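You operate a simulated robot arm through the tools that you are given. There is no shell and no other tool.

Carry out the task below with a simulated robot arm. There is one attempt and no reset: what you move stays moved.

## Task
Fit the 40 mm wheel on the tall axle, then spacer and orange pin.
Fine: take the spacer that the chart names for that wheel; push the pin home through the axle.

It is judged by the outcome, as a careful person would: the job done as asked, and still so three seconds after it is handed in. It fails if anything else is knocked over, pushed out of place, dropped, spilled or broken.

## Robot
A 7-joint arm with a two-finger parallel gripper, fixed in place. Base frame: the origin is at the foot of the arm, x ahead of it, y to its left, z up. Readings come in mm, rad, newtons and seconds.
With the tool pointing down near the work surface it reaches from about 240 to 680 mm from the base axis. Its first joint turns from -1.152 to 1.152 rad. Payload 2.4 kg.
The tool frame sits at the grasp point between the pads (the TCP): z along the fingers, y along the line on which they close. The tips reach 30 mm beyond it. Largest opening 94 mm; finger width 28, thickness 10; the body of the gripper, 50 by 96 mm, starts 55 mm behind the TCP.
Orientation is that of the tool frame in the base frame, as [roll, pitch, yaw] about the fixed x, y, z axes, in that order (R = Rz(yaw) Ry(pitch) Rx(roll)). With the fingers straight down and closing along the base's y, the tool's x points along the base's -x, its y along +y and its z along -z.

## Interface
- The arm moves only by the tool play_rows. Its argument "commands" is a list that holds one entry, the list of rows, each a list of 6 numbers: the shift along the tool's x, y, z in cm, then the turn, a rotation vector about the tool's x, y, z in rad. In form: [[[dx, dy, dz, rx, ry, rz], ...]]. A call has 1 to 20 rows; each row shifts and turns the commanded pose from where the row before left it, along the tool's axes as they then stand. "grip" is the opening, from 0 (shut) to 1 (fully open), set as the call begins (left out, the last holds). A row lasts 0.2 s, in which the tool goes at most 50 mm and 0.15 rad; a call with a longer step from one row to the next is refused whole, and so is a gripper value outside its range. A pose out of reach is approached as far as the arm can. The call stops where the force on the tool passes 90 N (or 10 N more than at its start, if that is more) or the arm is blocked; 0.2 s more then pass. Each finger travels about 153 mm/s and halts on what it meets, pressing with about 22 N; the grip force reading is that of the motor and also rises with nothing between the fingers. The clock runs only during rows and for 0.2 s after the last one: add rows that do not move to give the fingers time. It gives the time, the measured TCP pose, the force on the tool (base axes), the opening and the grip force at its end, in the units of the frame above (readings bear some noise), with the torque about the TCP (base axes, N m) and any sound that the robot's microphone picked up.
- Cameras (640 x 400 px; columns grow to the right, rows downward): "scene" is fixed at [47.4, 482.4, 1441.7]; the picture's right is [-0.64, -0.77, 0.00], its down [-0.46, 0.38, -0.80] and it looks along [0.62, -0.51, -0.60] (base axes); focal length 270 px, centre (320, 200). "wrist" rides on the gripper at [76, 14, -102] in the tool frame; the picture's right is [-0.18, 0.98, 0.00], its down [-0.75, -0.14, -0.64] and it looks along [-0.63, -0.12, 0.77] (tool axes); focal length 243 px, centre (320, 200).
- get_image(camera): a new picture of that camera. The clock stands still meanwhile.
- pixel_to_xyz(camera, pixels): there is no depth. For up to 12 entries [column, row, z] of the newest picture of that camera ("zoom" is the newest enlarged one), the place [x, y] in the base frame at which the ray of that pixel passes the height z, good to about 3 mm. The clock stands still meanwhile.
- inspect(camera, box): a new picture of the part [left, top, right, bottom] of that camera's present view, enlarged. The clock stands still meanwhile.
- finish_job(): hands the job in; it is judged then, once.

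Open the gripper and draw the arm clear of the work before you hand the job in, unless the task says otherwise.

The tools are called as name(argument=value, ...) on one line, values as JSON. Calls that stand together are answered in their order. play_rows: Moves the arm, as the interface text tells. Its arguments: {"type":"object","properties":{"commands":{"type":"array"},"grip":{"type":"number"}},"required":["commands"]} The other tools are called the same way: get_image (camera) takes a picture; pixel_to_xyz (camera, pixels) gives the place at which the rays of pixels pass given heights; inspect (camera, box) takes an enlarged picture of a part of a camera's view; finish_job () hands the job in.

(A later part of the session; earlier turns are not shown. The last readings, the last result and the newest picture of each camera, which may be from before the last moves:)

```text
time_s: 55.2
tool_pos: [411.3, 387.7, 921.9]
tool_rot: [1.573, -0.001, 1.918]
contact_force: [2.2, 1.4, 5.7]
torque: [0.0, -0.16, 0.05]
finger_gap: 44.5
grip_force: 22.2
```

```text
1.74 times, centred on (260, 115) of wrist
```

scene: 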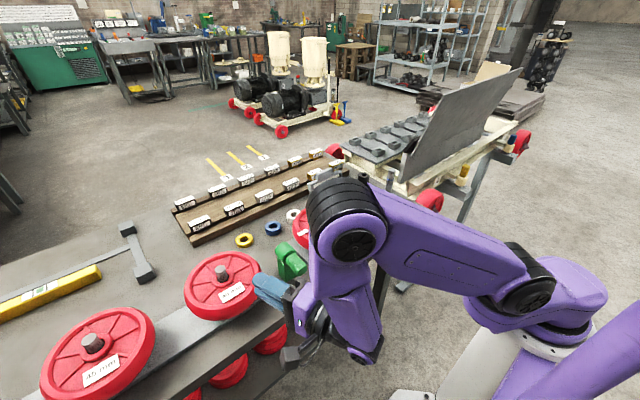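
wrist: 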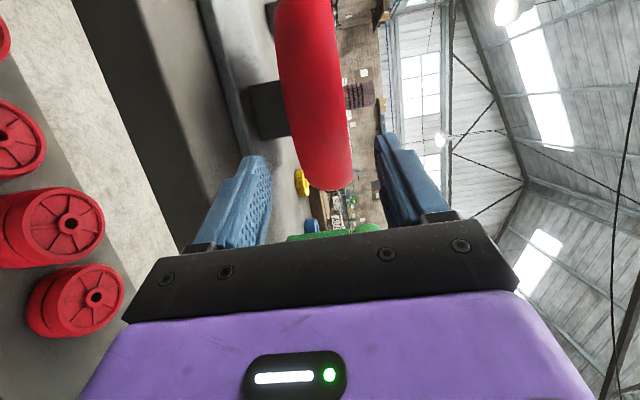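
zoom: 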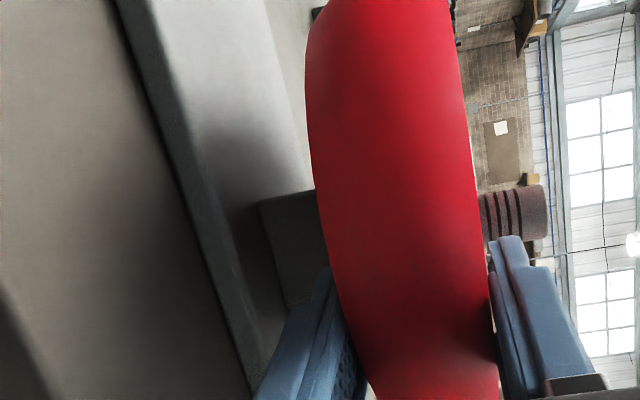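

Gripped at a 44.5 mm gap. I'll lift slowly by 20 mm and check that the wheel comes along level.

play_rows(commands=[[[0, 0.5, 0, 0, 0, 0], [0, 0.5, 0, 0, 0, 0], [0, 1, 0, 0, 0, 0], [0, 0, 0, 0, 0, 0]]])

inspect(camera="wrist", box=[100, 0, 420, 230])

inspect(camera="scene", box=[170, 220, 350, 370])

```text
time_s: 56.2
tool_pos: [409.4, 386.3, 940.1]
tool_rot: [1.577, 0.0, 1.918]
contact_force: [0.2, -0.7, -8.4]
torque: [-0.17, 0.52, 0.02]
finger_gap: 44.3
grip_force: 22.2
```

```text
1.74 times, centred on (260, 115) of wrist
```

zoom: 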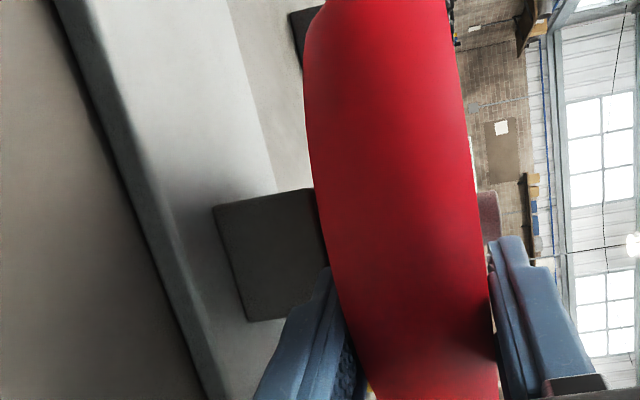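

```text
2.67 times, centred on (260, 295) of scene
```

zoom: 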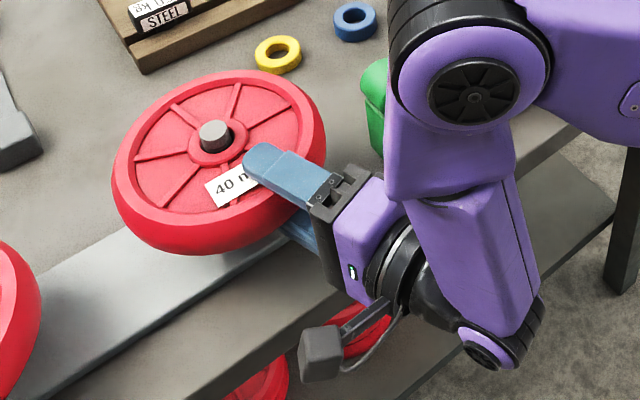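

The wheel is held level, weighing about 8.4 N. I'll lift to z≈1070, then carry it right along the tested route.

play_rows(commands=[[[0, 1.5, 0, 0, 0, 0], [0, 2.0, 0, 0, 0, 0], [0, 2.0, 0, 0, 0, 0], [0, 2.0, 0, 0, 0, 0], [0, 2.0, 0, 0, 0, 0], [0, 2.0, 0, 0, 0, 0], [0, 1.5, 0, 0, 0, 0], [0, 0, 0, 0, 0, 0]]])

play_rows(commands=[[[-1.5, 0, -0.25, 0, 0, 0], [-2.5, 0, -0.42, 0, 0, 0], [-2.5, 0, -0.42, 0, 0, 0], [-2.5, 0, -0.42, 0, 0, 0], [-2.5, 0, -0.42, 0, 0, 0], [-2.5, 0, -0.42, 0, 0, 0], [-2.5, 0, -0.42, 0, 0, 0], [-2.5, 0, -0.42, 0, 0, 0], [-2.5, 0, -0.42, 0, 0, 0], [-2.5, 0, -0.42, 0, 0, 0], [-2.5, 0, -0.42, 0, 0, 0], [-0.46, 0, -0.1, 0, 0, 0], [0, 0, 0, 0, 0, 0]]])

get_image(camera="scene")

get_image(camera="wrist")

```text
time_s: 58.0
tool_pos: [411.2, 385.7, 1071.9]
tool_rot: [1.575, 0.0, 1.917]
contact_force: [-0.4, -0.8, -8.2]
torque: [-0.17, 0.52, -0.02]
finger_gap: 44.7
grip_force: 21.9
```

```text
time_s: 60.8
tool_pos: [459.0, 117.8, 1070.6]
tool_rot: [1.578, -0.001, 1.918]
contact_force: [0.3, 0.5, -8.1]
torque: [-0.18, 0.52, 0.03]
finger_gap: 44.7
grip_force: 21.8
```

```text
taken
```

scene: 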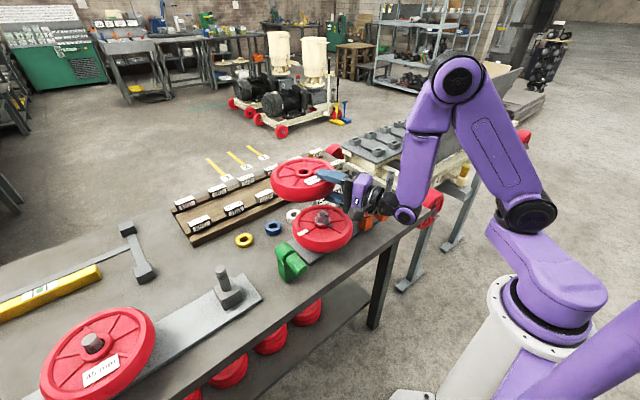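

```text
taken
```

wrist: 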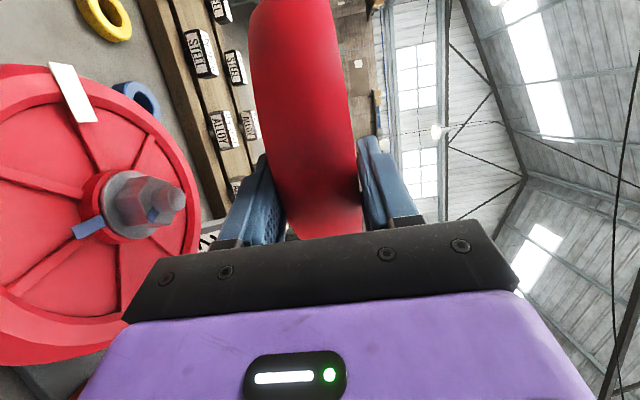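

The carry is stable. Continuing to the axle with the wheel at z≈1070.

play_rows(commands=[[[-1.5, 0, -0.35, 0, 0, 0], [-2.5, 0, -0.58, 0, 0, 0], [-2.5, 0, -0.58, 0, 0, 0], [-2.5, 0, -0.58, 0, 0, 0], [-2.57, 0, -0.6, 0, 0, 0], [-2.0, 0, -1.2, 0, 0, 0], [-2.0, 0, -1.25, 0, 0, 0], [-2.0, 0, -1.25, 0, 0, 0], [-2.0, 0, -1.25, 0, 0, 0], [-2.0, 0, -1.25, 0, 0, 0], [-2.0, 0, -1.25, 0, 0, 0], [-2.0, 0, -1.25, 0, 0, 0], [-2.0, 0, -1.25, 0, 0, 0], [-0.9, 0, -0.65, 0, 0, 0], [0, 0, 0, 0, 0, 0]]])

get_image(camera="scene")

get_image(camera="wrist")

```text
time_s: 64.0
tool_pos: [429.8, -195.0, 1072.9]
tool_rot: [1.577, 0.0, 1.917]
contact_force: [-0.2, -0.5, -7.6]
torque: [-0.17, 0.55, 0.01]
finger_gap: 44.9
grip_force: 22.0
```

```text
taken
```

scene: 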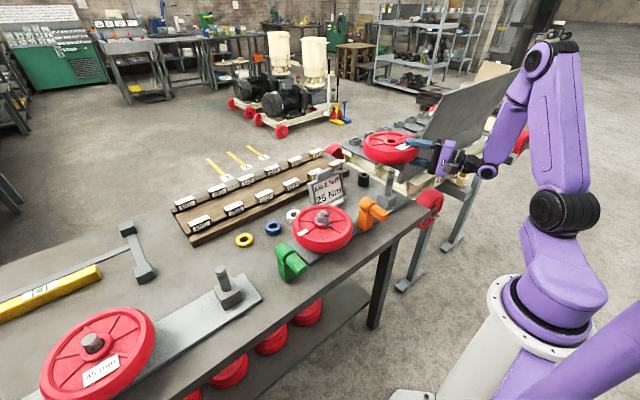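

```text
taken
```

wrist: 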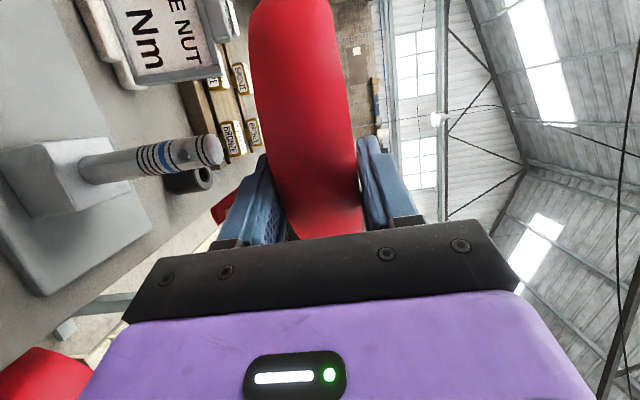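

I'm at (430,-195,1073), with the wheel's hub roughly over the axle. I'll zoom in the scene view to measure the hub hole against the axle.

inspect(camera="scene", box=[355, 120, 445, 210])

inspect(camera="wrist", box=[60, 100, 260, 220])

```text
4.44 times, centred on (400, 165) of scene
```

zoom: 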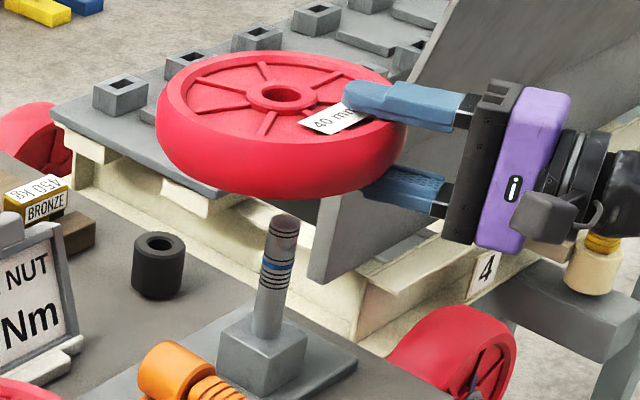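

```text
3.20 times, centred on (160, 160) of wrist
```

zoom: 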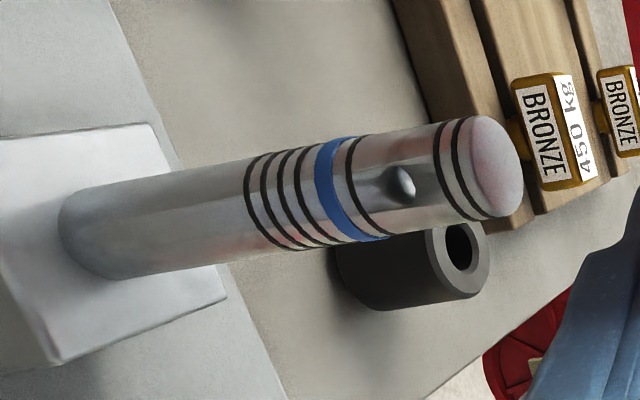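

The hub hole is at scene px (390.8,141.4) and the axle tip at (391.9,170). I'll convert both at their heights.

pixel_to_xyz(camera="scene", pixels=[[390.8, 141.6, 1090], [390.8, 141.6, 1093], [391.7, 169.8, 1000], [391.7, 169.8, 1003], [387.8, 196.5, 902]])

pixel_to_xyz(camera="wrist", pixels=[[213.5, 151, 1000], [213.5, 151, 1003]])

```text
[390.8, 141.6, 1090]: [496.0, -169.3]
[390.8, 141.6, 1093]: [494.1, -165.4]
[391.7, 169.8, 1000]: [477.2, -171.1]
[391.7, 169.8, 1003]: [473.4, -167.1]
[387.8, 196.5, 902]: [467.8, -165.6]
```

```text
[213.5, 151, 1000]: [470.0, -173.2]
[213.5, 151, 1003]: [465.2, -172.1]
```

The hub is about 20 mm too far in x and fine in y. I'll correct that and lower until the wheel's underside is just above the axle tip.

play_rows(commands=[[[0.25, 0, -0.6, 0, 0, 0], [0.25, 0, -0.6, 0, 0, 0], [0.27, 0, -0.65, 0, 0, 0], [0, -1.0, 0, 0, 0, 0], [0, -1.0, 0, 0, 0, 0], [0, -1.0, 0, 0, 0, 0], [0, -0.6, 0, 0, 0, 0], [0, 0, 0, 0, 0, 0], [0, 0, 0, 0, 0, 0]]])

inspect(camera="scene", box=[355, 130, 435, 210])

get_image(camera="wrist")

```text
time_s: 66.0
tool_pos: [411.6, -195.4, 1035.3]
tool_rot: [1.576, 0.0, 1.918]
contact_force: [-0.6, -0.4, -7.3]
torque: [-0.2, 0.5, -0.03]
finger_gap: 44.9
grip_force: 21.4
```

```text
5.00 times, centred on (395, 170) of scene
```

zoom: 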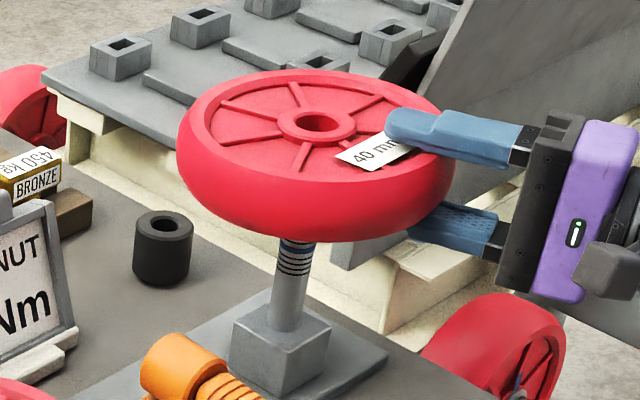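

```text
taken
```

wrist: 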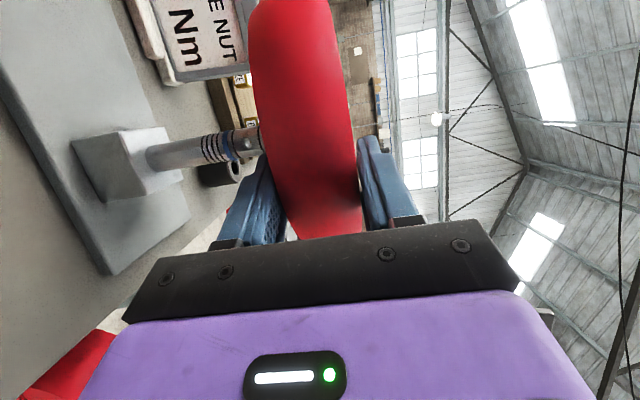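

The projected hub and axle line agree to within about 1–2 mm. I'll lower in small steps and watch the forces.

play_rows(commands=[[[0, -0.5, 0, 0, 0, 0], [0, -0.5, 0, 0, 0, 0], [0, -0.5, 0, 0, 0, 0], [0, -0.5, 0, 0, 0, 0], [0, 0, 0, 0, 0, 0]]])

inspect(camera="scene", box=[355, 130, 435, 210])

```text
time_s: 67.2
tool_pos: [411.3, -194.3, 1015.6]
tool_rot: [1.576, -0.001, 1.919]
contact_force: [-0.4, 0.3, -7.6]
torque: [-0.2, 0.51, -0.01]
finger_gap: 44.9
grip_force: 21.7
```

```text
5.00 times, centred on (395, 170) of scene
```

zoom: 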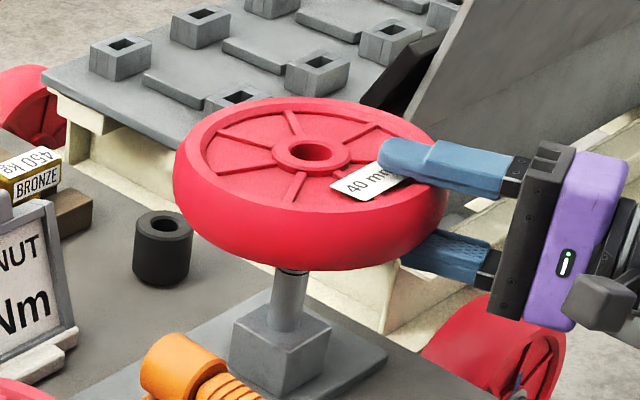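

No contact yet, with the tip a few mm inside. Continuing down.

play_rows(commands=[[[0, -0.5, 0, 0, 0, 0], [0, -0.5, 0, 0, 0, 0], [0, -0.5, 0, 0, 0, 0], [0, -0.5, 0, 0, 0, 0], [0, 0, 0, 0, 0, 0]]])

inspect(camera="scene", box=[355, 130, 435, 210])

```text
time_s: 68.4
tool_pos: [411.6, -193.3, 995.9]
tool_rot: [1.573, -0.001, 1.92]
contact_force: [-7.3, 6.2, -4.7]
torque: [-0.07, 0.32, 0.53]
finger_gap: 45.2
grip_force: 22.0
```

```text
5.00 times, centred on (395, 170) of scene
```

zoom: 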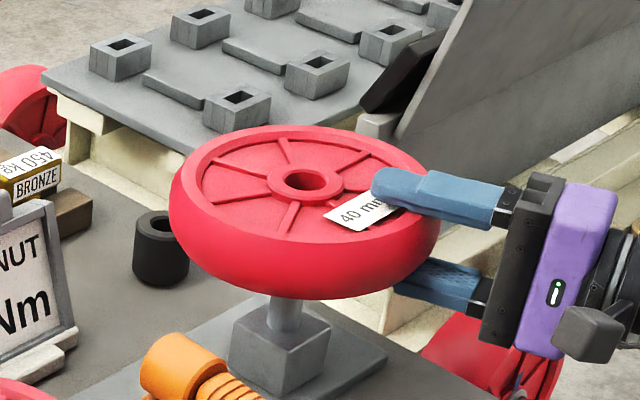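

A light side force of (-7,+6) N says the wheel should shift slightly to -x/+y. I'll comply by about 2 mm and re-read.

play_rows(commands=[[[0.17, 0, -0.1, 0, 0, 0], [0, 0, 0, 0, 0, 0], [0, 0, 0, 0, 0, 0]]])

```text
time_s: 69.2
tool_pos: [410.5, -193.0, 995.7]
tool_rot: [1.576, 0.001, 1.915]
contact_force: [0.6, -0.6, -7.6]
torque: [-0.17, 0.52, 0.0]
finger_gap: 45.1
grip_force: 22.3
```

The side force is relieved. Continuing down in small steps.

play_rows(commands=[[[0, -0.5, 0, 0, 0, 0], [0, -0.5, 0, 0, 0, 0], [0, -0.5, 0, 0, 0, 0], [0, -0.5, 0, 0, 0, 0], [0, 0, 0, 0, 0, 0]]])

play_rows(commands=[[[0, -0.5, 0, 0, 0, 0], [0, -0.5, 0, 0, 0, 0], [0, -0.5, 0, 0, 0, 0], [0, 0, 0, 0, 0, 0]]])

inspect(camera="scene", box=[355, 130, 435, 210])

```text
time_s: 70.4
tool_pos: [409.6, -193.5, 976.5]
tool_rot: [1.575, 0.0, 1.916]
contact_force: [0.2, -0.2, -7.8]
torque: [-0.17, 0.51, -0.03]
finger_gap: 45.1
grip_force: 21.8
```

```text
time_s: 71.4
tool_pos: [409.2, -195.1, 961.4]
tool_rot: [1.574, 0.001, 1.917]
contact_force: [-0.3, -0.3, -7.8]
torque: [-0.19, 0.52, 0.01]
finger_gap: 45.0
grip_force: 22.1
```

```text
5.00 times, centred on (395, 170) of scene
```

zoom: 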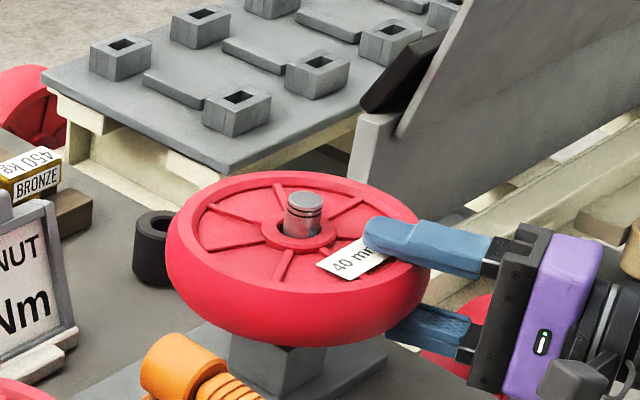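

The axle is through the hub. I'll lower the rest until it seats at about z≈922.

play_rows(commands=[[[0, -0.6, 0, 0, 0, 0], [0, -0.6, 0, 0, 0, 0], [0, -0.6, 0, 0, 0, 0], [0, -0.6, 0, 0, 0, 0], [0, -0.6, 0, 0, 0, 0], [0, -0.4, 0, 0, 0, 0], [0, 0, 0, 0, 0, 0]]])

play_rows(commands=[[[0, -0.2, 0, 0, 0, 0], [0, -0.2, 0, 0, 0, 0], [0, 0, 0, 0, 0, 0]]])

inspect(camera="scene", box=[355, 130, 435, 210])

get_image(camera="wrist")

```text
time_s: 73.0
tool_pos: [408.5, -193.2, 927.3]
tool_rot: [1.574, 0.0, 1.917]
contact_force: [0.5, 1.0, -5.1]
torque: [-0.11, 0.42, 0.05]
finger_gap: 45.1
grip_force: 21.6
```

```text
time_s: 73.8
tool_pos: [408.9, -193.4, 923.0]
tool_rot: [1.575, 0.0, 1.918]
contact_force: [-1.5, 1.1, -1.7]
torque: [0.04, 0.09, 0.1]
finger_gap: 44.5
grip_force: 22.0
```

```text
5.00 times, centred on (395, 170) of scene
```

zoom: 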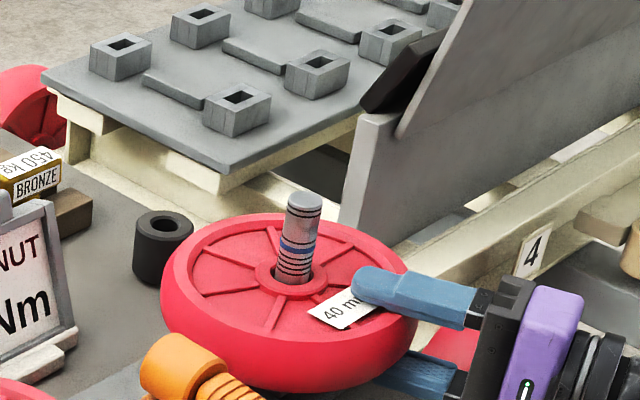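

```text
taken
```

wrist: 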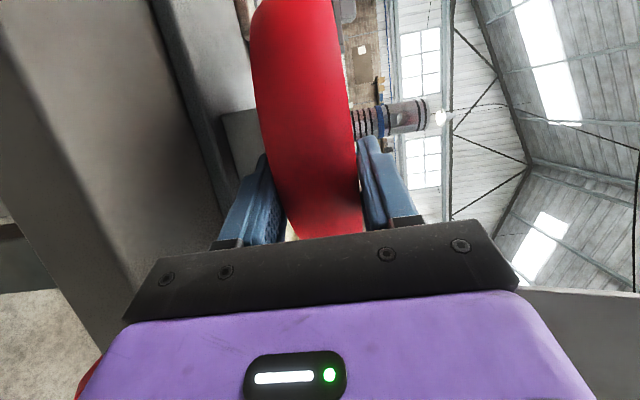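

It's seating at z≈923, with the load coming off the gripper. I'll go 1.5 mm more, then open slightly to release.

play_rows(commands=[[[0, -0.15, 0, 0, 0, 0], [0, 0, 0, 0, 0, 0]]])

play_rows(commands=[[[0, 0, 0, 0, 0, 0], [0, 0, 0, 0, 0, 0]]], grip=0.66)

inspect(camera="scene", box=[355, 130, 435, 210])

inspect(camera="wrist", box=[200, 40, 450, 240])

```text
time_s: 74.4
tool_pos: [409.6, -194.0, 923.2]
tool_rot: [1.574, 0.0, 1.918]
contact_force: [0.3, 0.1, 2.8]
torque: [0.12, -0.24, -0.02]
finger_gap: 44.4
grip_force: 22.0
```

```text
time_s: 75.0
tool_pos: [409.2, -192.1, 921.0]
tool_rot: [1.575, 0.001, 1.919]
contact_force: [-0.7, -0.5, -0.9]
torque: [-0.01, 0.01, -0.01]
finger_gap: 61.8
grip_force: 0.0
```

```text
5.00 times, centred on (395, 170) of scene
```

zoom: 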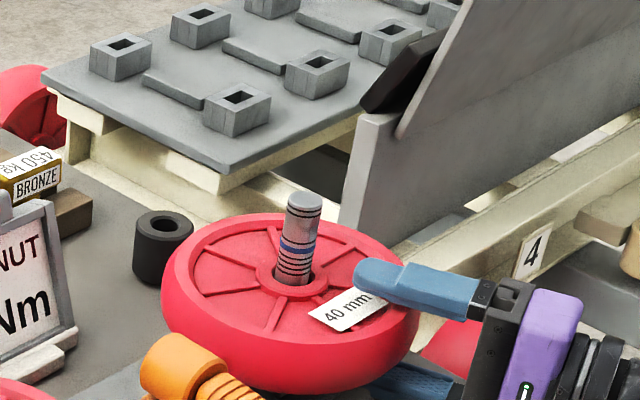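

```text
2.00 times, centred on (325, 140) of wrist
```

zoom: 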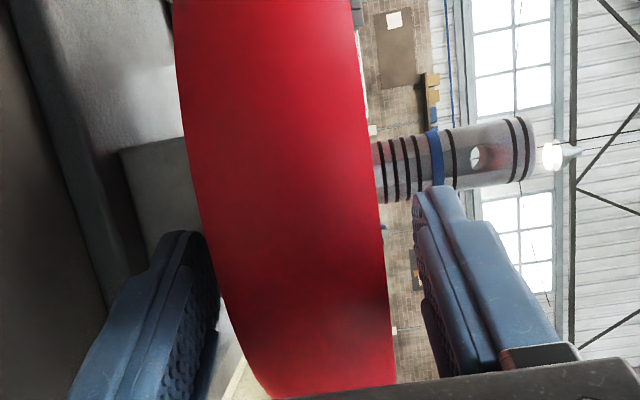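

The wheel is seated and level. I'll back out along the tool axis and then raise.

play_rows(commands=[[[0, 0, -1.5, 0, 0, 0], [0, 0, -1.5, 0, 0, 0], [0, 0, -1.5, 0, 0, 0], [0, 0, -1.5, 0, 0, 0], [0, 0, -1.0, 0, 0, 0], [0, 0, 0, 0, 0, 0]]])

get_image(camera="wrist")

get_image(camera="scene")

```text
time_s: 76.4
tool_pos: [343.8, -217.4, 922.5]
tool_rot: [1.573, 0.0, 1.918]
contact_force: [0.5, 0.6, 0.3]
torque: [0.03, -0.02, -0.01]
finger_gap: 62.3
grip_force: 0.0
```

```text
taken
```

wrist: 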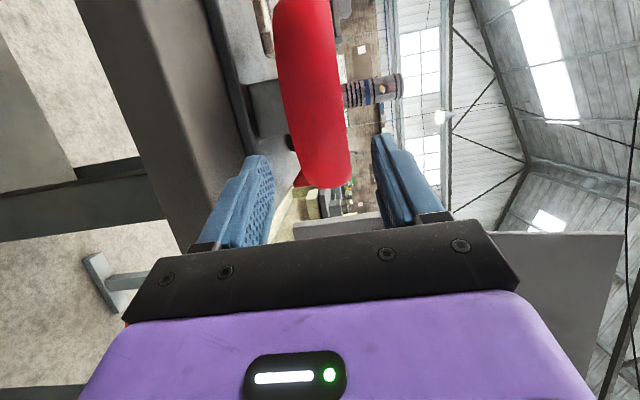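

```text
taken
```

scene: 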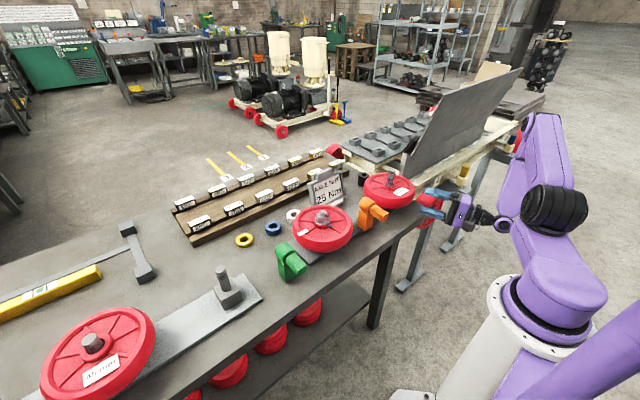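

I'm clear of the wheel. I'll raise 80 mm and turn the tool back to pointing down in one combined rotation.

play_rows(commands=[[[0, 2, 0, 0, 0, 0], [0, 2, 0, 0, 0, 0], [0, 2, 0, 0, 0, 0], [0, 2, 0, 0, 0, 0], [0, 0, 0, 0.08637, 0.08637, -0.08637], [0, 0, 0, 0.08637, 0.08637, -0.08637], [0, 0, 0, 0.08637, 0.08637, -0.08637], [0, 0, 0, 0.08637, 0.08637, -0.08637], [0, 0, 0, 0.08637, 0.08637, -0.08637], [0, 0, 0, 0.08637, 0.08637, -0.08637], [0, 0, 0, 0.08637, 0.08637, -0.08637], [0, 0, 0, 0.08637, 0.08637, -0.08637], [0, 0, 0, 0.08637, 0.08637, -0.08637], [0, 0, 0, 0.08637, 0.08637, -0.08637], [0, 0, 0, 0.08637, 0.08637, -0.08637], [0, 0, 0, 0.08637, 0.08637, -0.08637], [0, 0, 0, 0.08637, 0.08637, -0.08637], [0, 0, 0, 0.08637, 0.08637, -0.08637], [0, 0, 0, 0, 0, 0]]], grip=1)

get_image(camera="wrist")

get_image(camera="scene")

```text
time_s: 80.4
tool_pos: [342.9, -210.4, 1001.5]
tool_rot: [3.002, 0.117, -2.935]
contact_force: [-0.1, -0.5, 0.8]
torque: [-0.03, 0.04, -0.05]
finger_gap: 93.8
grip_force: 0.1
out of reach, approached as far as the arm can: row 17, 18
```

```text
taken
```

wrist: 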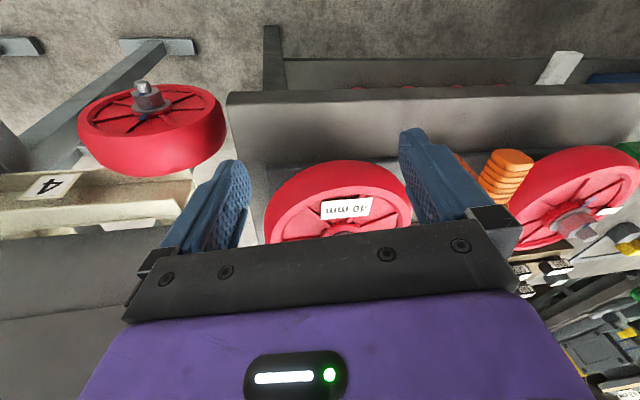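

```text
taken
```

scene: 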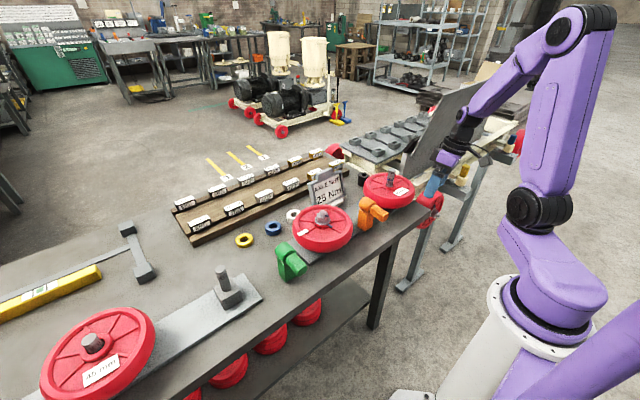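

Nearly down; the last bit was limited by reach. I'll raise 100 mm and correct the remaining tilt.

play_rows(commands=[[[-0.39, 0.46, -3.28, 0, 0, 0], [-0.39, 0.46, -3.28, 0, 0, 0], [-0.39, 0.46, -3.28, 0, 0, 0], [0, 0, 0, 0.0695, 0.0587, 0], [0, 0, 0, 0.0695, 0.0587, 0], [0, 0, 0, 0, 0, 0]]])

```text
time_s: 81.8
tool_pos: [342.3, -209.5, 1021.8]
tool_rot: [2.996, 0.123, -2.933]
contact_force: [0.2, 0.3, 0.3]
torque: [0.01, 0.01, -0.03]
finger_gap: 94.0
grip_force: 0.0
out of reach, approached as far as the arm can: row 1, 2, 3, 4, 5
```

A joint limit is in the way here. I'll move toward the middle of the workspace, where the wrist has more freedom, and correct there.

play_rows(commands=[[[-1.78, 3.135, -0.337, 0, 0, 0], [-1.78, 3.135, -0.337, 0, 0, 0], [-1.78, 3.135, -0.337, 0, 0, 0], [-1.78, 3.135, -0.337, 0, 0, 0], [-1.78, 3.135, -0.337, 0, 0, 0], [-1.78, 3.135, -0.337, 0, 0, 0], [0, 0, 0, 0.0695, 0.0587, 0], [0, 0, 0, 0.0695, 0.0587, 0], [0, 0, 0, 0, 0, 0]]])

get_image(camera="scene")

```text
time_s: 83.8
tool_pos: [358.4, -74.6, 1050.4]
tool_rot: [2.989, 0.131, -2.935]
contact_force: [0.4, 0.2, 0.5]
torque: [-0.02, 0.01, -0.01]
finger_gap: 94.0
grip_force: 0.1
out of reach, approached as far as the arm can: row 3, 4, 5, 6, 7, 8
```

```text
taken
```

scene: 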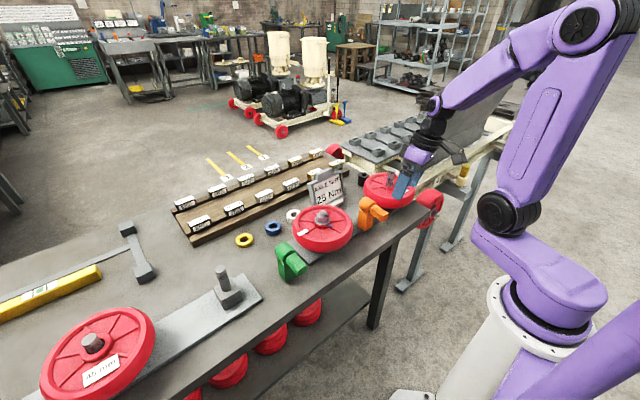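

It's still limited, so a wrist joint has probably wound to its stop. I'll try a yaw change to free it.

play_rows(commands=[[[0, 0, 0, 0, 0, 0.15], [0, 0, 0, 0, 0, 0.15], [0, 0, 0, 0.07, 0.06, 0], [0, 0, 0, 0, 0, 0]]])

```text
time_s: 84.8
tool_pos: [356.9, -73.8, 1050.4]
tool_rot: [2.957, 0.08, 3.049]
contact_force: [0.3, 0.0, -1.0]
torque: [0.0, 0.0, 0.03]
finger_gap: 93.7
grip_force: 0.1
out of reach, approached as far as the arm can: row 3
```

Yaw moved freely; I'll continue in that direction and try the tilt again.

play_rows(commands=[[[0, 0, 0, 0, 0, 0.15], [0, 0, 0, 0, 0, 0.15], [0, 0, 0, 0, 0, 0.15], [0, 0, 0, 0, 0, 0]]])

play_rows(commands=[[[0, 0, 0, 0.1, 0, 0], [0, 0, 0, 0, 0, 0]]])

play_rows(commands=[[[0, 0, 0, 0, 0.1, 0], [0, 0, 0, 0, 0, 0]]])

```text
time_s: 85.8
tool_pos: [357.4, -75.1, 1050.2]
tool_rot: [2.937, -0.008, 2.606]
contact_force: [-0.1, -1.0, 0.6]
torque: [-0.02, 0.03, 0.0]
finger_gap: 94.0
grip_force: 0.0
```

```text
time_s: 86.4
tool_pos: [357.0, -74.4, 1049.4]
tool_rot: [2.936, -0.007, 2.611]
contact_force: [0.3, -0.4, 0.6]
torque: [-0.01, 0.01, -0.02]
finger_gap: 93.9
grip_force: 0.0
out of reach, approached as far as the arm can: row 1
```

```text
time_s: 87.0
tool_pos: [359.0, -74.5, 1047.7]
tool_rot: [2.925, -0.104, 2.629]
contact_force: [0.5, -0.5, 0.7]
torque: [-0.01, -0.01, 0.01]
finger_gap: 93.9
grip_force: 0.1
```

Yaw is free but tilting to vertical is blocked, so the elbow posture is the limit. I'll tilt back a bit, extend outward and up where the arm has more freedom, and try again.

play_rows(commands=[[[0, 0, 0, -0.13, 0.065, 0], [0, 0, 0, -0.13, 0.065, 0], [0, 0, 0, 0, 0, 0]]])

```text
time_s: 87.8
tool_pos: [357.9, -73.7, 1049.6]
tool_rot: [2.667, -0.227, 2.675]
contact_force: [0.1, 0.2, -0.2]
torque: [-0.02, -0.01, 0.0]
finger_gap: 94.0
grip_force: 0.0
```

Moving outward and up to about (500,0,1150) with this tilt.

play_rows(commands=[[[-1.12, 2.83, -0.76, 0, 0, 0], [-1.12, 2.83, -0.76, 0, 0, 0], [-1.12, 2.83, -0.76, 0, 0, 0], [-1.12, 2.83, -0.76, 0, 0, 0], [-1.12, 2.83, -0.76, 0, 0, 0], [-1.12, 2.83, -0.76, 0, 0, 0], [0, 0, 0, 0, 0, 0]]])

get_image(camera="scene")

```text
time_s: 89.4
tool_pos: [455.5, -20.9, 1121.9]
tool_rot: [2.668, -0.228, 2.675]
contact_force: [0.2, -0.1, 0.4]
torque: [0.0, -0.03, -0.01]
finger_gap: 94.1
grip_force: 0.0
out of reach, approached as far as the arm can: row 5, 6
```

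```text
taken
```

scene: 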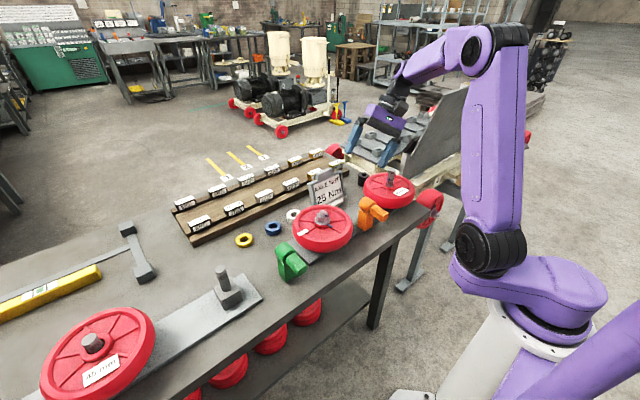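

The IK posture (the elbow-side wrist branch) is blocking. I'll test swinging the tilt direction around toward the right (rotating about vertical by -1.5 rad) to see whether that branch unwinds.

play_rows(commands=[[[0, 0, 0, -0.0333, -0.066, 0.1284], [0, 0, 0, -0.0333, -0.066, 0.1284], [0, 0, 0, -0.0333, -0.066, 0.1284], [0, 0, 0, -0.0333, -0.066, 0.1284], [0, 0, 0, -0.0333, -0.066, 0.1284], [0, 0, 0, -0.0333, -0.066, 0.1284], [0, 0, 0, -0.0333, -0.066, 0.1284], [0, 0, 0, -0.0333, -0.066, 0.1284], [0, 0, 0, -0.0333, -0.066, 0.1284], [0, 0, 0, -0.0333, -0.066, 0.1284], [0, 0, 0, 0, 0, 0]]])

get_image(camera="scene")

```text
time_s: 91.8
tool_pos: [267.8, -118.3, 1046.4]
tool_rot: [2.667, -0.223, 1.488]
contact_force: [0.5, -0.3, -0.4]
torque: [-0.01, -0.02, 0.01]
finger_gap: 94.1
grip_force: 0.1
out of reach, approached as far as the arm can: row 1, 2, 3, 4, 5, 6, 7, 9, 10
```

```text
taken
```

scene: 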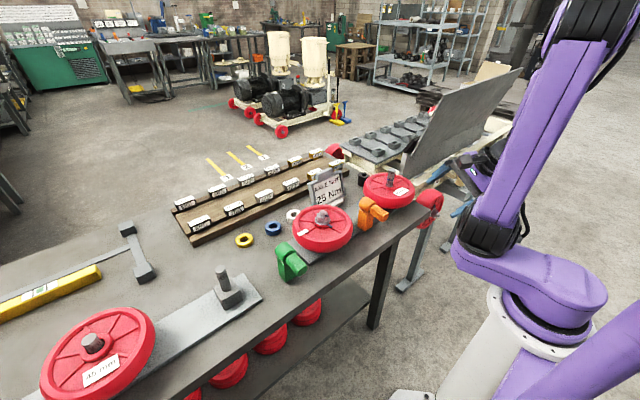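

Part of that was out of reach and the TCP drifted to (268,-118,1046), which is clear of everything. The tilt now points forward, so I'll test tilting toward vertical from here in small steps.

play_rows(commands=[[[0, 0, 0, 0.1, -0.05, 0], [0, 0, 0, 0.1, -0.05, 0], [0, 0, 0, 0, 0, 0]]])

get_image(camera="wrist")

```text
time_s: 92.6
tool_pos: [266.8, -117.8, 1045.6]
tool_rot: [2.669, -0.226, 1.487]
contact_force: [-0.1, -0.2, 0.0]
torque: [-0.02, -0.01, -0.03]
finger_gap: 94.0
grip_force: 0.0
out of reach, approached as far as the arm can: row 1, 2
```

```text
taken
```

wrist: 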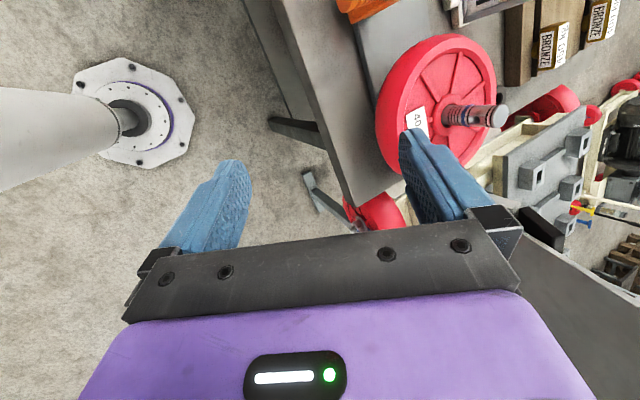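

Still blocked toward vertical, so the fold is on the wrong side of the forearm. I'll increase the tilt away from the limit and then swing the tool's azimuth to the left, about vertical, to unwind the forearm roll. All of this is in free space.

play_rows(commands=[[[0, 0, 0, -0.1345, 0.0668, 0], [0, 0, 0, -0.1345, 0.0668, 0], [0, 0, 0, 0.0459, 0.0915, -0.0955], [0, 0, 0, 0.0459, 0.0915, -0.0955], [0, 0, 0, 0.0459, 0.0915, -0.0955], [0, 0, 0, 0.0459, 0.0915, -0.0955], [0, 0, 0, 0, 0, 0]]])

get_image(camera="scene")

```text
time_s: 94.2
tool_pos: [265.8, -117.8, 1047.4]
tool_rot: [2.378, -0.333, 2.13]
contact_force: [-0.1, -0.2, -1.0]
torque: [-0.02, 0.04, -0.01]
finger_gap: 93.8
grip_force: 0.1
```

```text
taken
```

scene: 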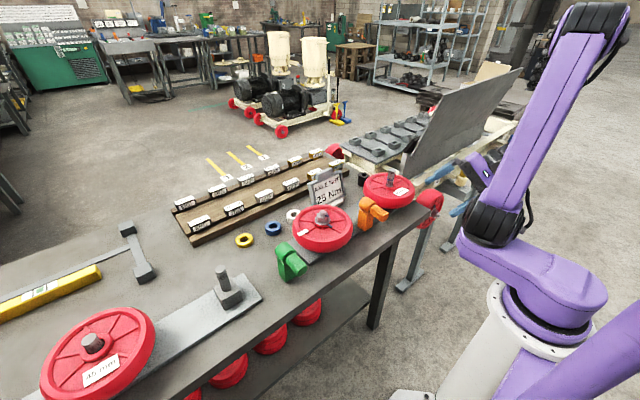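

That's free and stable. Continuing the swing left.

play_rows(commands=[[[0, 0, 0, 0.0459, 0.0915, -0.0955], [0, 0, 0, 0.0459, 0.0915, -0.0955], [0, 0, 0, 0.0459, 0.0915, -0.0955], [0, 0, 0, 0.0459, 0.0915, -0.0955], [0, 0, 0, 0.0459, 0.0915, -0.0955], [0, 0, 0, 0.0459, 0.0915, -0.0955], [0, 0, 0, 0, 0, 0]]])

get_image(camera="scene")

```text
time_s: 95.8
tool_pos: [267.6, -119.0, 1047.6]
tool_rot: [2.376, -0.333, 2.968]
contact_force: [-0.1, -0.4, -0.1]
torque: [-0.03, -0.02, 0.03]
finger_gap: 93.9
grip_force: 0.0
```

```text
taken
```

scene: 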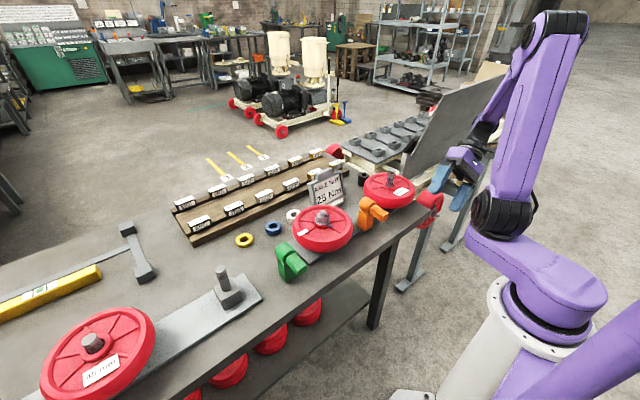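

The tool now points left-down. I'll try tilting toward vertical from here.

play_rows(commands=[[[0, 0, 0, 0.1224, -0.0611, 0], [0, 0, 0, 0.1224, -0.0611, 0], [0, 0, 0, 0.1224, -0.0611, 0], [0, 0, 0, 0, 0, 0]]])

```text
time_s: 96.8
tool_pos: [266.7, -118.2, 1048.2]
tool_rot: [2.775, -0.178, 2.863]
contact_force: [-0.7, -0.1, 0.2]
torque: [0.03, 0.01, 0.02]
finger_gap: 93.9
grip_force: 0.1
```

Free: the tilt is now 23°. Finishing to vertical.

play_rows(commands=[[[0, 0, 0, 0.1224, -0.0611, 0], [0, 0, 0, 0.1224, -0.0611, 0], [0, 0, 0, 0.1224, -0.0611, 0], [0, 0, 0, 0, 0, 0]]])

get_image(camera="scene")

```text
time_s: 97.8
tool_pos: [268.3, -117.9, 1004.6]
tool_rot: [2.981, -0.041, 2.836]
contact_force: [-0.1, 0.3, 0.2]
torque: [-0.01, 0.02, -0.01]
finger_gap: 94.0
grip_force: 0.1
out of reach, approached as far as the arm can: row 2, 3
```

```text
taken
```

scene: 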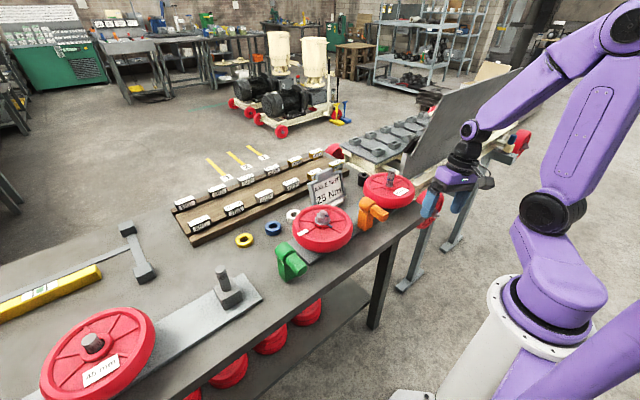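

The posture looks like the original branch again. I'll move outward to about (380,-60,1085) and remove the remaining tilt.

play_rows(commands=[[[-2.09, 2.57, -1.7, 0, 0, 0], [-2.09, 2.57, -1.7, 0, 0, 0], [-2.09, 2.57, -1.7, 0, 0, 0], [-2.09, 2.57, -1.7, 0, 0, 0], [0, 0, 0, 0.08, -0.0205, 0], [0, 0, 0, 0.08, -0.0205, 0], [0, 0, 0, 0, 0, 0]]])

get_image(camera="scene")

get_image(camera="wrist")

```text
time_s: 99.4
tool_pos: [374.2, -55.3, 1035.8]
tool_rot: [2.945, -0.035, 2.84]
contact_force: [-0.6, 0.4, 0.1]
torque: [-0.03, -0.01, -0.01]
finger_gap: 94.1
grip_force: 0.1
out of reach, approached as far as the arm can: row 1, 2, 3, 4, 5, 6
```

```text
taken
```

scene: 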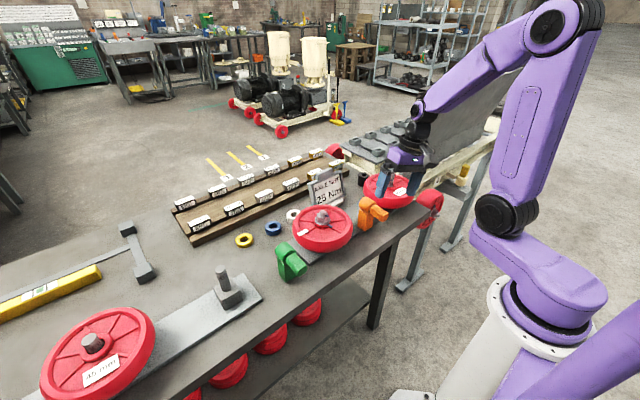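

```text
taken
```

wrist: 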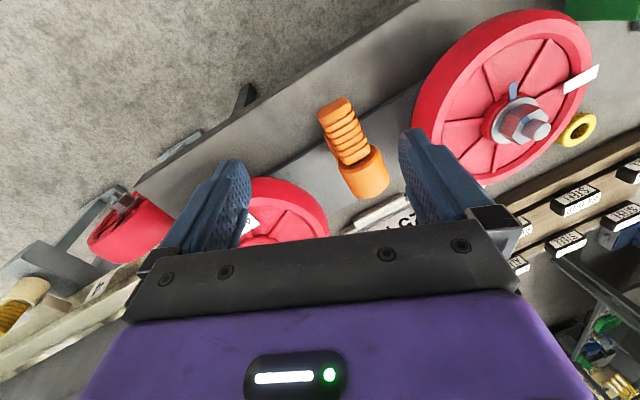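

Still a residual 11° left tilt that's blocked. I'll back away from the bench a little and keep swinging the tilt direction on round (left → back), watching for drift.

play_rows(commands=[[[2.15, -0.65, 0, 0, 0, 0], [2.15, -0.65, 0, 0, 0, 0], [0, 0, 0, 0.005, 0.029, -0.145], [0, 0, 0, 0.005, 0.029, -0.145], [0, 0, 0, 0.005, 0.029, -0.145], [0, 0, 0, 0.005, 0.029, -0.145], [0, 0, 0, 0, 0, 0]]])

play_rows(commands=[[[0, 0, 0, 0.005, 0.029, -0.145], [0, 0, 0, 0.005, 0.029, -0.145], [0, 0, 0, 0.005, 0.029, -0.145], [0, 0, 0, 0.005, 0.029, -0.145], [0, 0, 0, 0, 0, 0]]])

get_image(camera="scene")

```text
time_s: 101.0
tool_pos: [318.6, -50.2, 1024.1]
tool_rot: [2.93, -0.031, -2.851]
contact_force: [-0.2, -1.0, -0.8]
torque: [0.03, 0.0, 0.0]
finger_gap: 93.9
grip_force: 0.0
out of reach, approached as far as the arm can: row 5, 6
```

```text
time_s: 102.2
tool_pos: [246.5, 37.6, 1001.2]
tool_rot: [2.942, -0.034, -2.26]
contact_force: [-0.3, 0.1, 0.1]
torque: [-0.04, 0.03, 0.01]
finger_gap: 94.0
grip_force: 0.1
out of reach, approached as far as the arm can: row 1, 2, 3, 4
```

```text
taken
```

scene: 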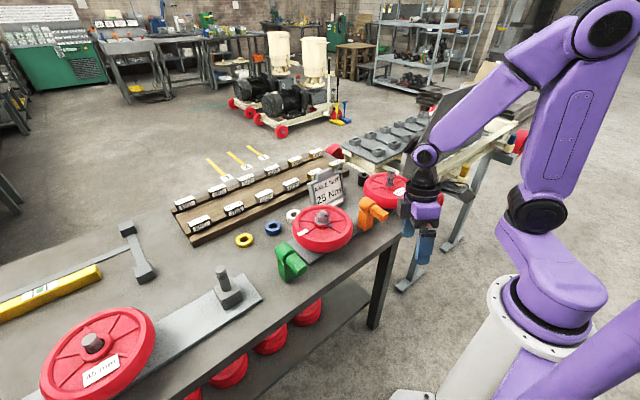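

The tilt now points back and left at the new position. I'll try levelling it here.

play_rows(commands=[[[0, 0, 0, 0.1, -0.017, 0], [0, 0, 0, 0.1, -0.017, 0], [0, 0, 0, 0, 0, 0]]])

get_image(camera="scene")

get_image(camera="wrist")

```text
time_s: 103.0
tool_pos: [245.5, 35.9, 1001.2]
tool_rot: [2.942, -0.032, -2.261]
contact_force: [-0.8, 0.9, -0.2]
torque: [0.01, 0.0, 0.0]
finger_gap: 94.2
grip_force: 0.0
out of reach, approached as far as the arm can: row 1, 2
```

```text
taken
```

scene: 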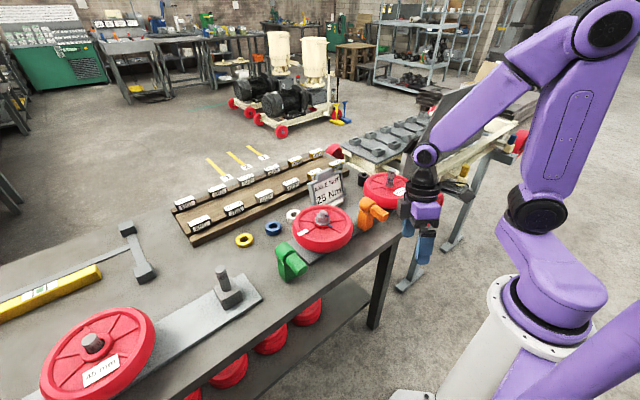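

```text
taken
```

wrist: 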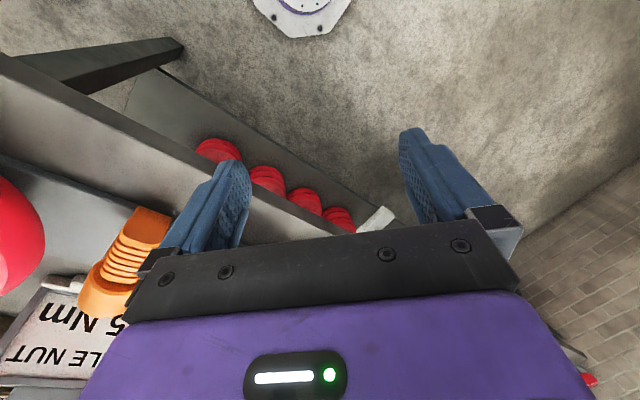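

The blocked rotation stays about the forearm axis, so the forearm-roll joint is at its stop. The cure is to unwind: tilt the tool left to horizontal, swing it forward to the earlier horizontal pose, then reverse the original roll and pitch. First I'll tilt off the stop, move out and up, and roll to horizontal.

play_rows(commands=[[[0, 0, 0, -0.15, 0, 0], [0, 0, 0, -0.15, 0, 0], [-2.94, -0.75, -1.88, 0, 0, 0], [-2.94, -0.75, -1.88, 0, 0, 0], [-2.94, -0.75, -1.88, 0, 0, 0], [-2.94, -0.75, -1.88, 0, 0, 0], [-2.94, -0.75, -1.88, 0, 0, 0], [0, 0, 0, 0, 0, 0]]])

get_image(camera="scene")

```text
time_s: 104.8
tool_pos: [402.0, 102.0, 1060.5]
tool_rot: [2.644, -0.035, -2.263]
contact_force: [-0.7, -0.6, 0.5]
torque: [0.0, 0.05, 0.0]
finger_gap: 93.9
grip_force: 0.0
```

```text
taken
```

scene: 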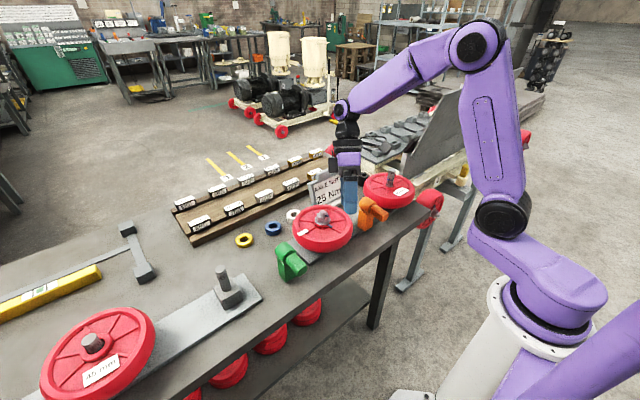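

All moves reached. I'll raise 40 mm for clearance and roll the rest of the way to horizontal.

play_rows(commands=[[[0.14, 1.9, -3.5, 0, 0, 0], [0, 0, 0, -0.1339, 0, 0], [0, 0, 0, -0.1339, 0, 0], [0, 0, 0, -0.1339, 0, 0], [0, 0, 0, -0.1339, 0, 0], [0, 0, 0, 0, 0, 0]]])

get_image(camera="scene")

```text
time_s: 106.2
tool_pos: [402.2, 101.8, 1100.7]
tool_rot: [2.105, -0.032, -2.261]
contact_force: [0.3, 0.1, 0.0]
torque: [0.0, 0.03, 0.01]
finger_gap: 94.3
grip_force: 0.0
```

```text
taken
```

scene: 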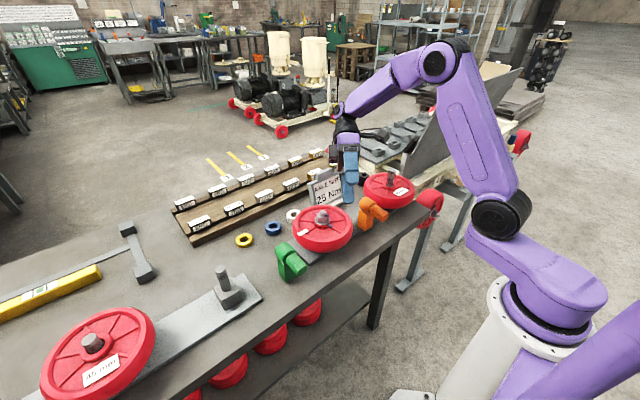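

Continuing: finish the roll to horizontal, then shift left over the empty storage area.

play_rows(commands=[[[0, 0, 0, -0.1339, 0, 0], [0, 0, 0, -0.1339, 0, 0], [0, 0, 0, -0.1339, 0, 0], [0, 0, 0, -0.1339, 0, 0], [-3.04, 0.5, 2.29, 0, 0, 0], [-3.04, 0.5, 2.29, 0, 0, 0], [-3.04, 0.5, 2.29, 0, 0, 0], [-3.04, 0.5, 2.29, 0, 0, 0], [-3.04, 0.5, 2.29, 0, 0, 0], [-3.04, 0.5, 2.29, 0, 0, 0], [0, 0, 0, 0, 0, 0]]])

get_image(camera="scene")

```text
time_s: 108.6
tool_pos: [394.3, 337.3, 1119.9]
tool_rot: [1.57, -0.034, -2.261]
contact_force: [0.0, 0.1, -0.6]
torque: [-0.01, -0.01, 0.0]
finger_gap: 94.0
grip_force: 0.0
out of reach, approached as far as the arm can: row 4
```

```text
taken
```

scene: 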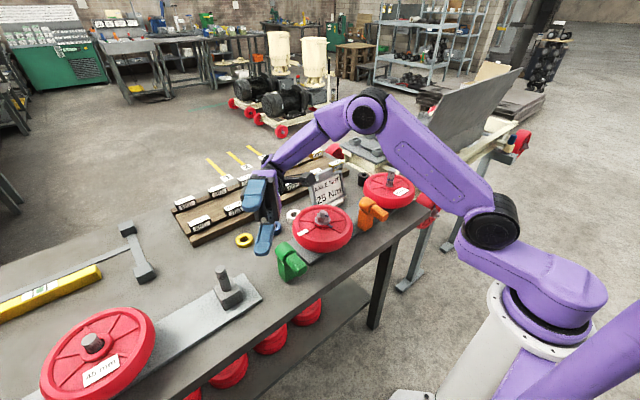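

Now I'll swing the tool forward (yaw about vertical).

play_rows(commands=[[[0, 0, 0, 0, -0.14, 0], [0, 0, 0, 0, -0.14, 0], [0, 0, 0, 0, -0.14, 0], [0, 0, 0, 0, -0.14, 0], [0, 0, 0, 0, -0.14, 0], [0, 0, 0, 0, -0.14, 0], [0, 0, 0, 0, 0, 0]]])

play_rows(commands=[[[0, 0, 0, 0, -0.14, 0], [0, 0, 0, 0, -0.14, 0], [0, 0, 0, 0, -0.14, 0], [0, 0, 0, 0, -0.14, 0], [0, 0, 0, 0, -0.14, 0], [0, 0, 0, 0, -0.14, 0], [0, 0, 0, 0, -0.14, 0], [0, 0, 0, 0, 0, 0]]])

get_image(camera="scene")

```text
time_s: 110.2
tool_pos: [393.7, 337.3, 1117.8]
tool_rot: [1.598, -0.021, -3.104]
contact_force: [0.3, 0.2, 0.7]
torque: [-0.03, 0.04, 0.01]
finger_gap: 94.2
grip_force: 0.0
```

```text
time_s: 112.0
tool_pos: [393.2, 337.5, 1118.2]
tool_rot: [1.605, 0.01, 2.2]
contact_force: [0.5, -1.0, -0.8]
torque: [-0.01, 0.01, -0.02]
finger_gap: 93.8
grip_force: 0.1
```

```text
taken
```

scene: 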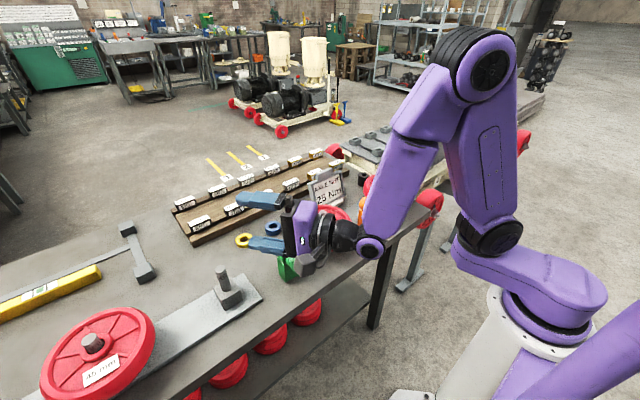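

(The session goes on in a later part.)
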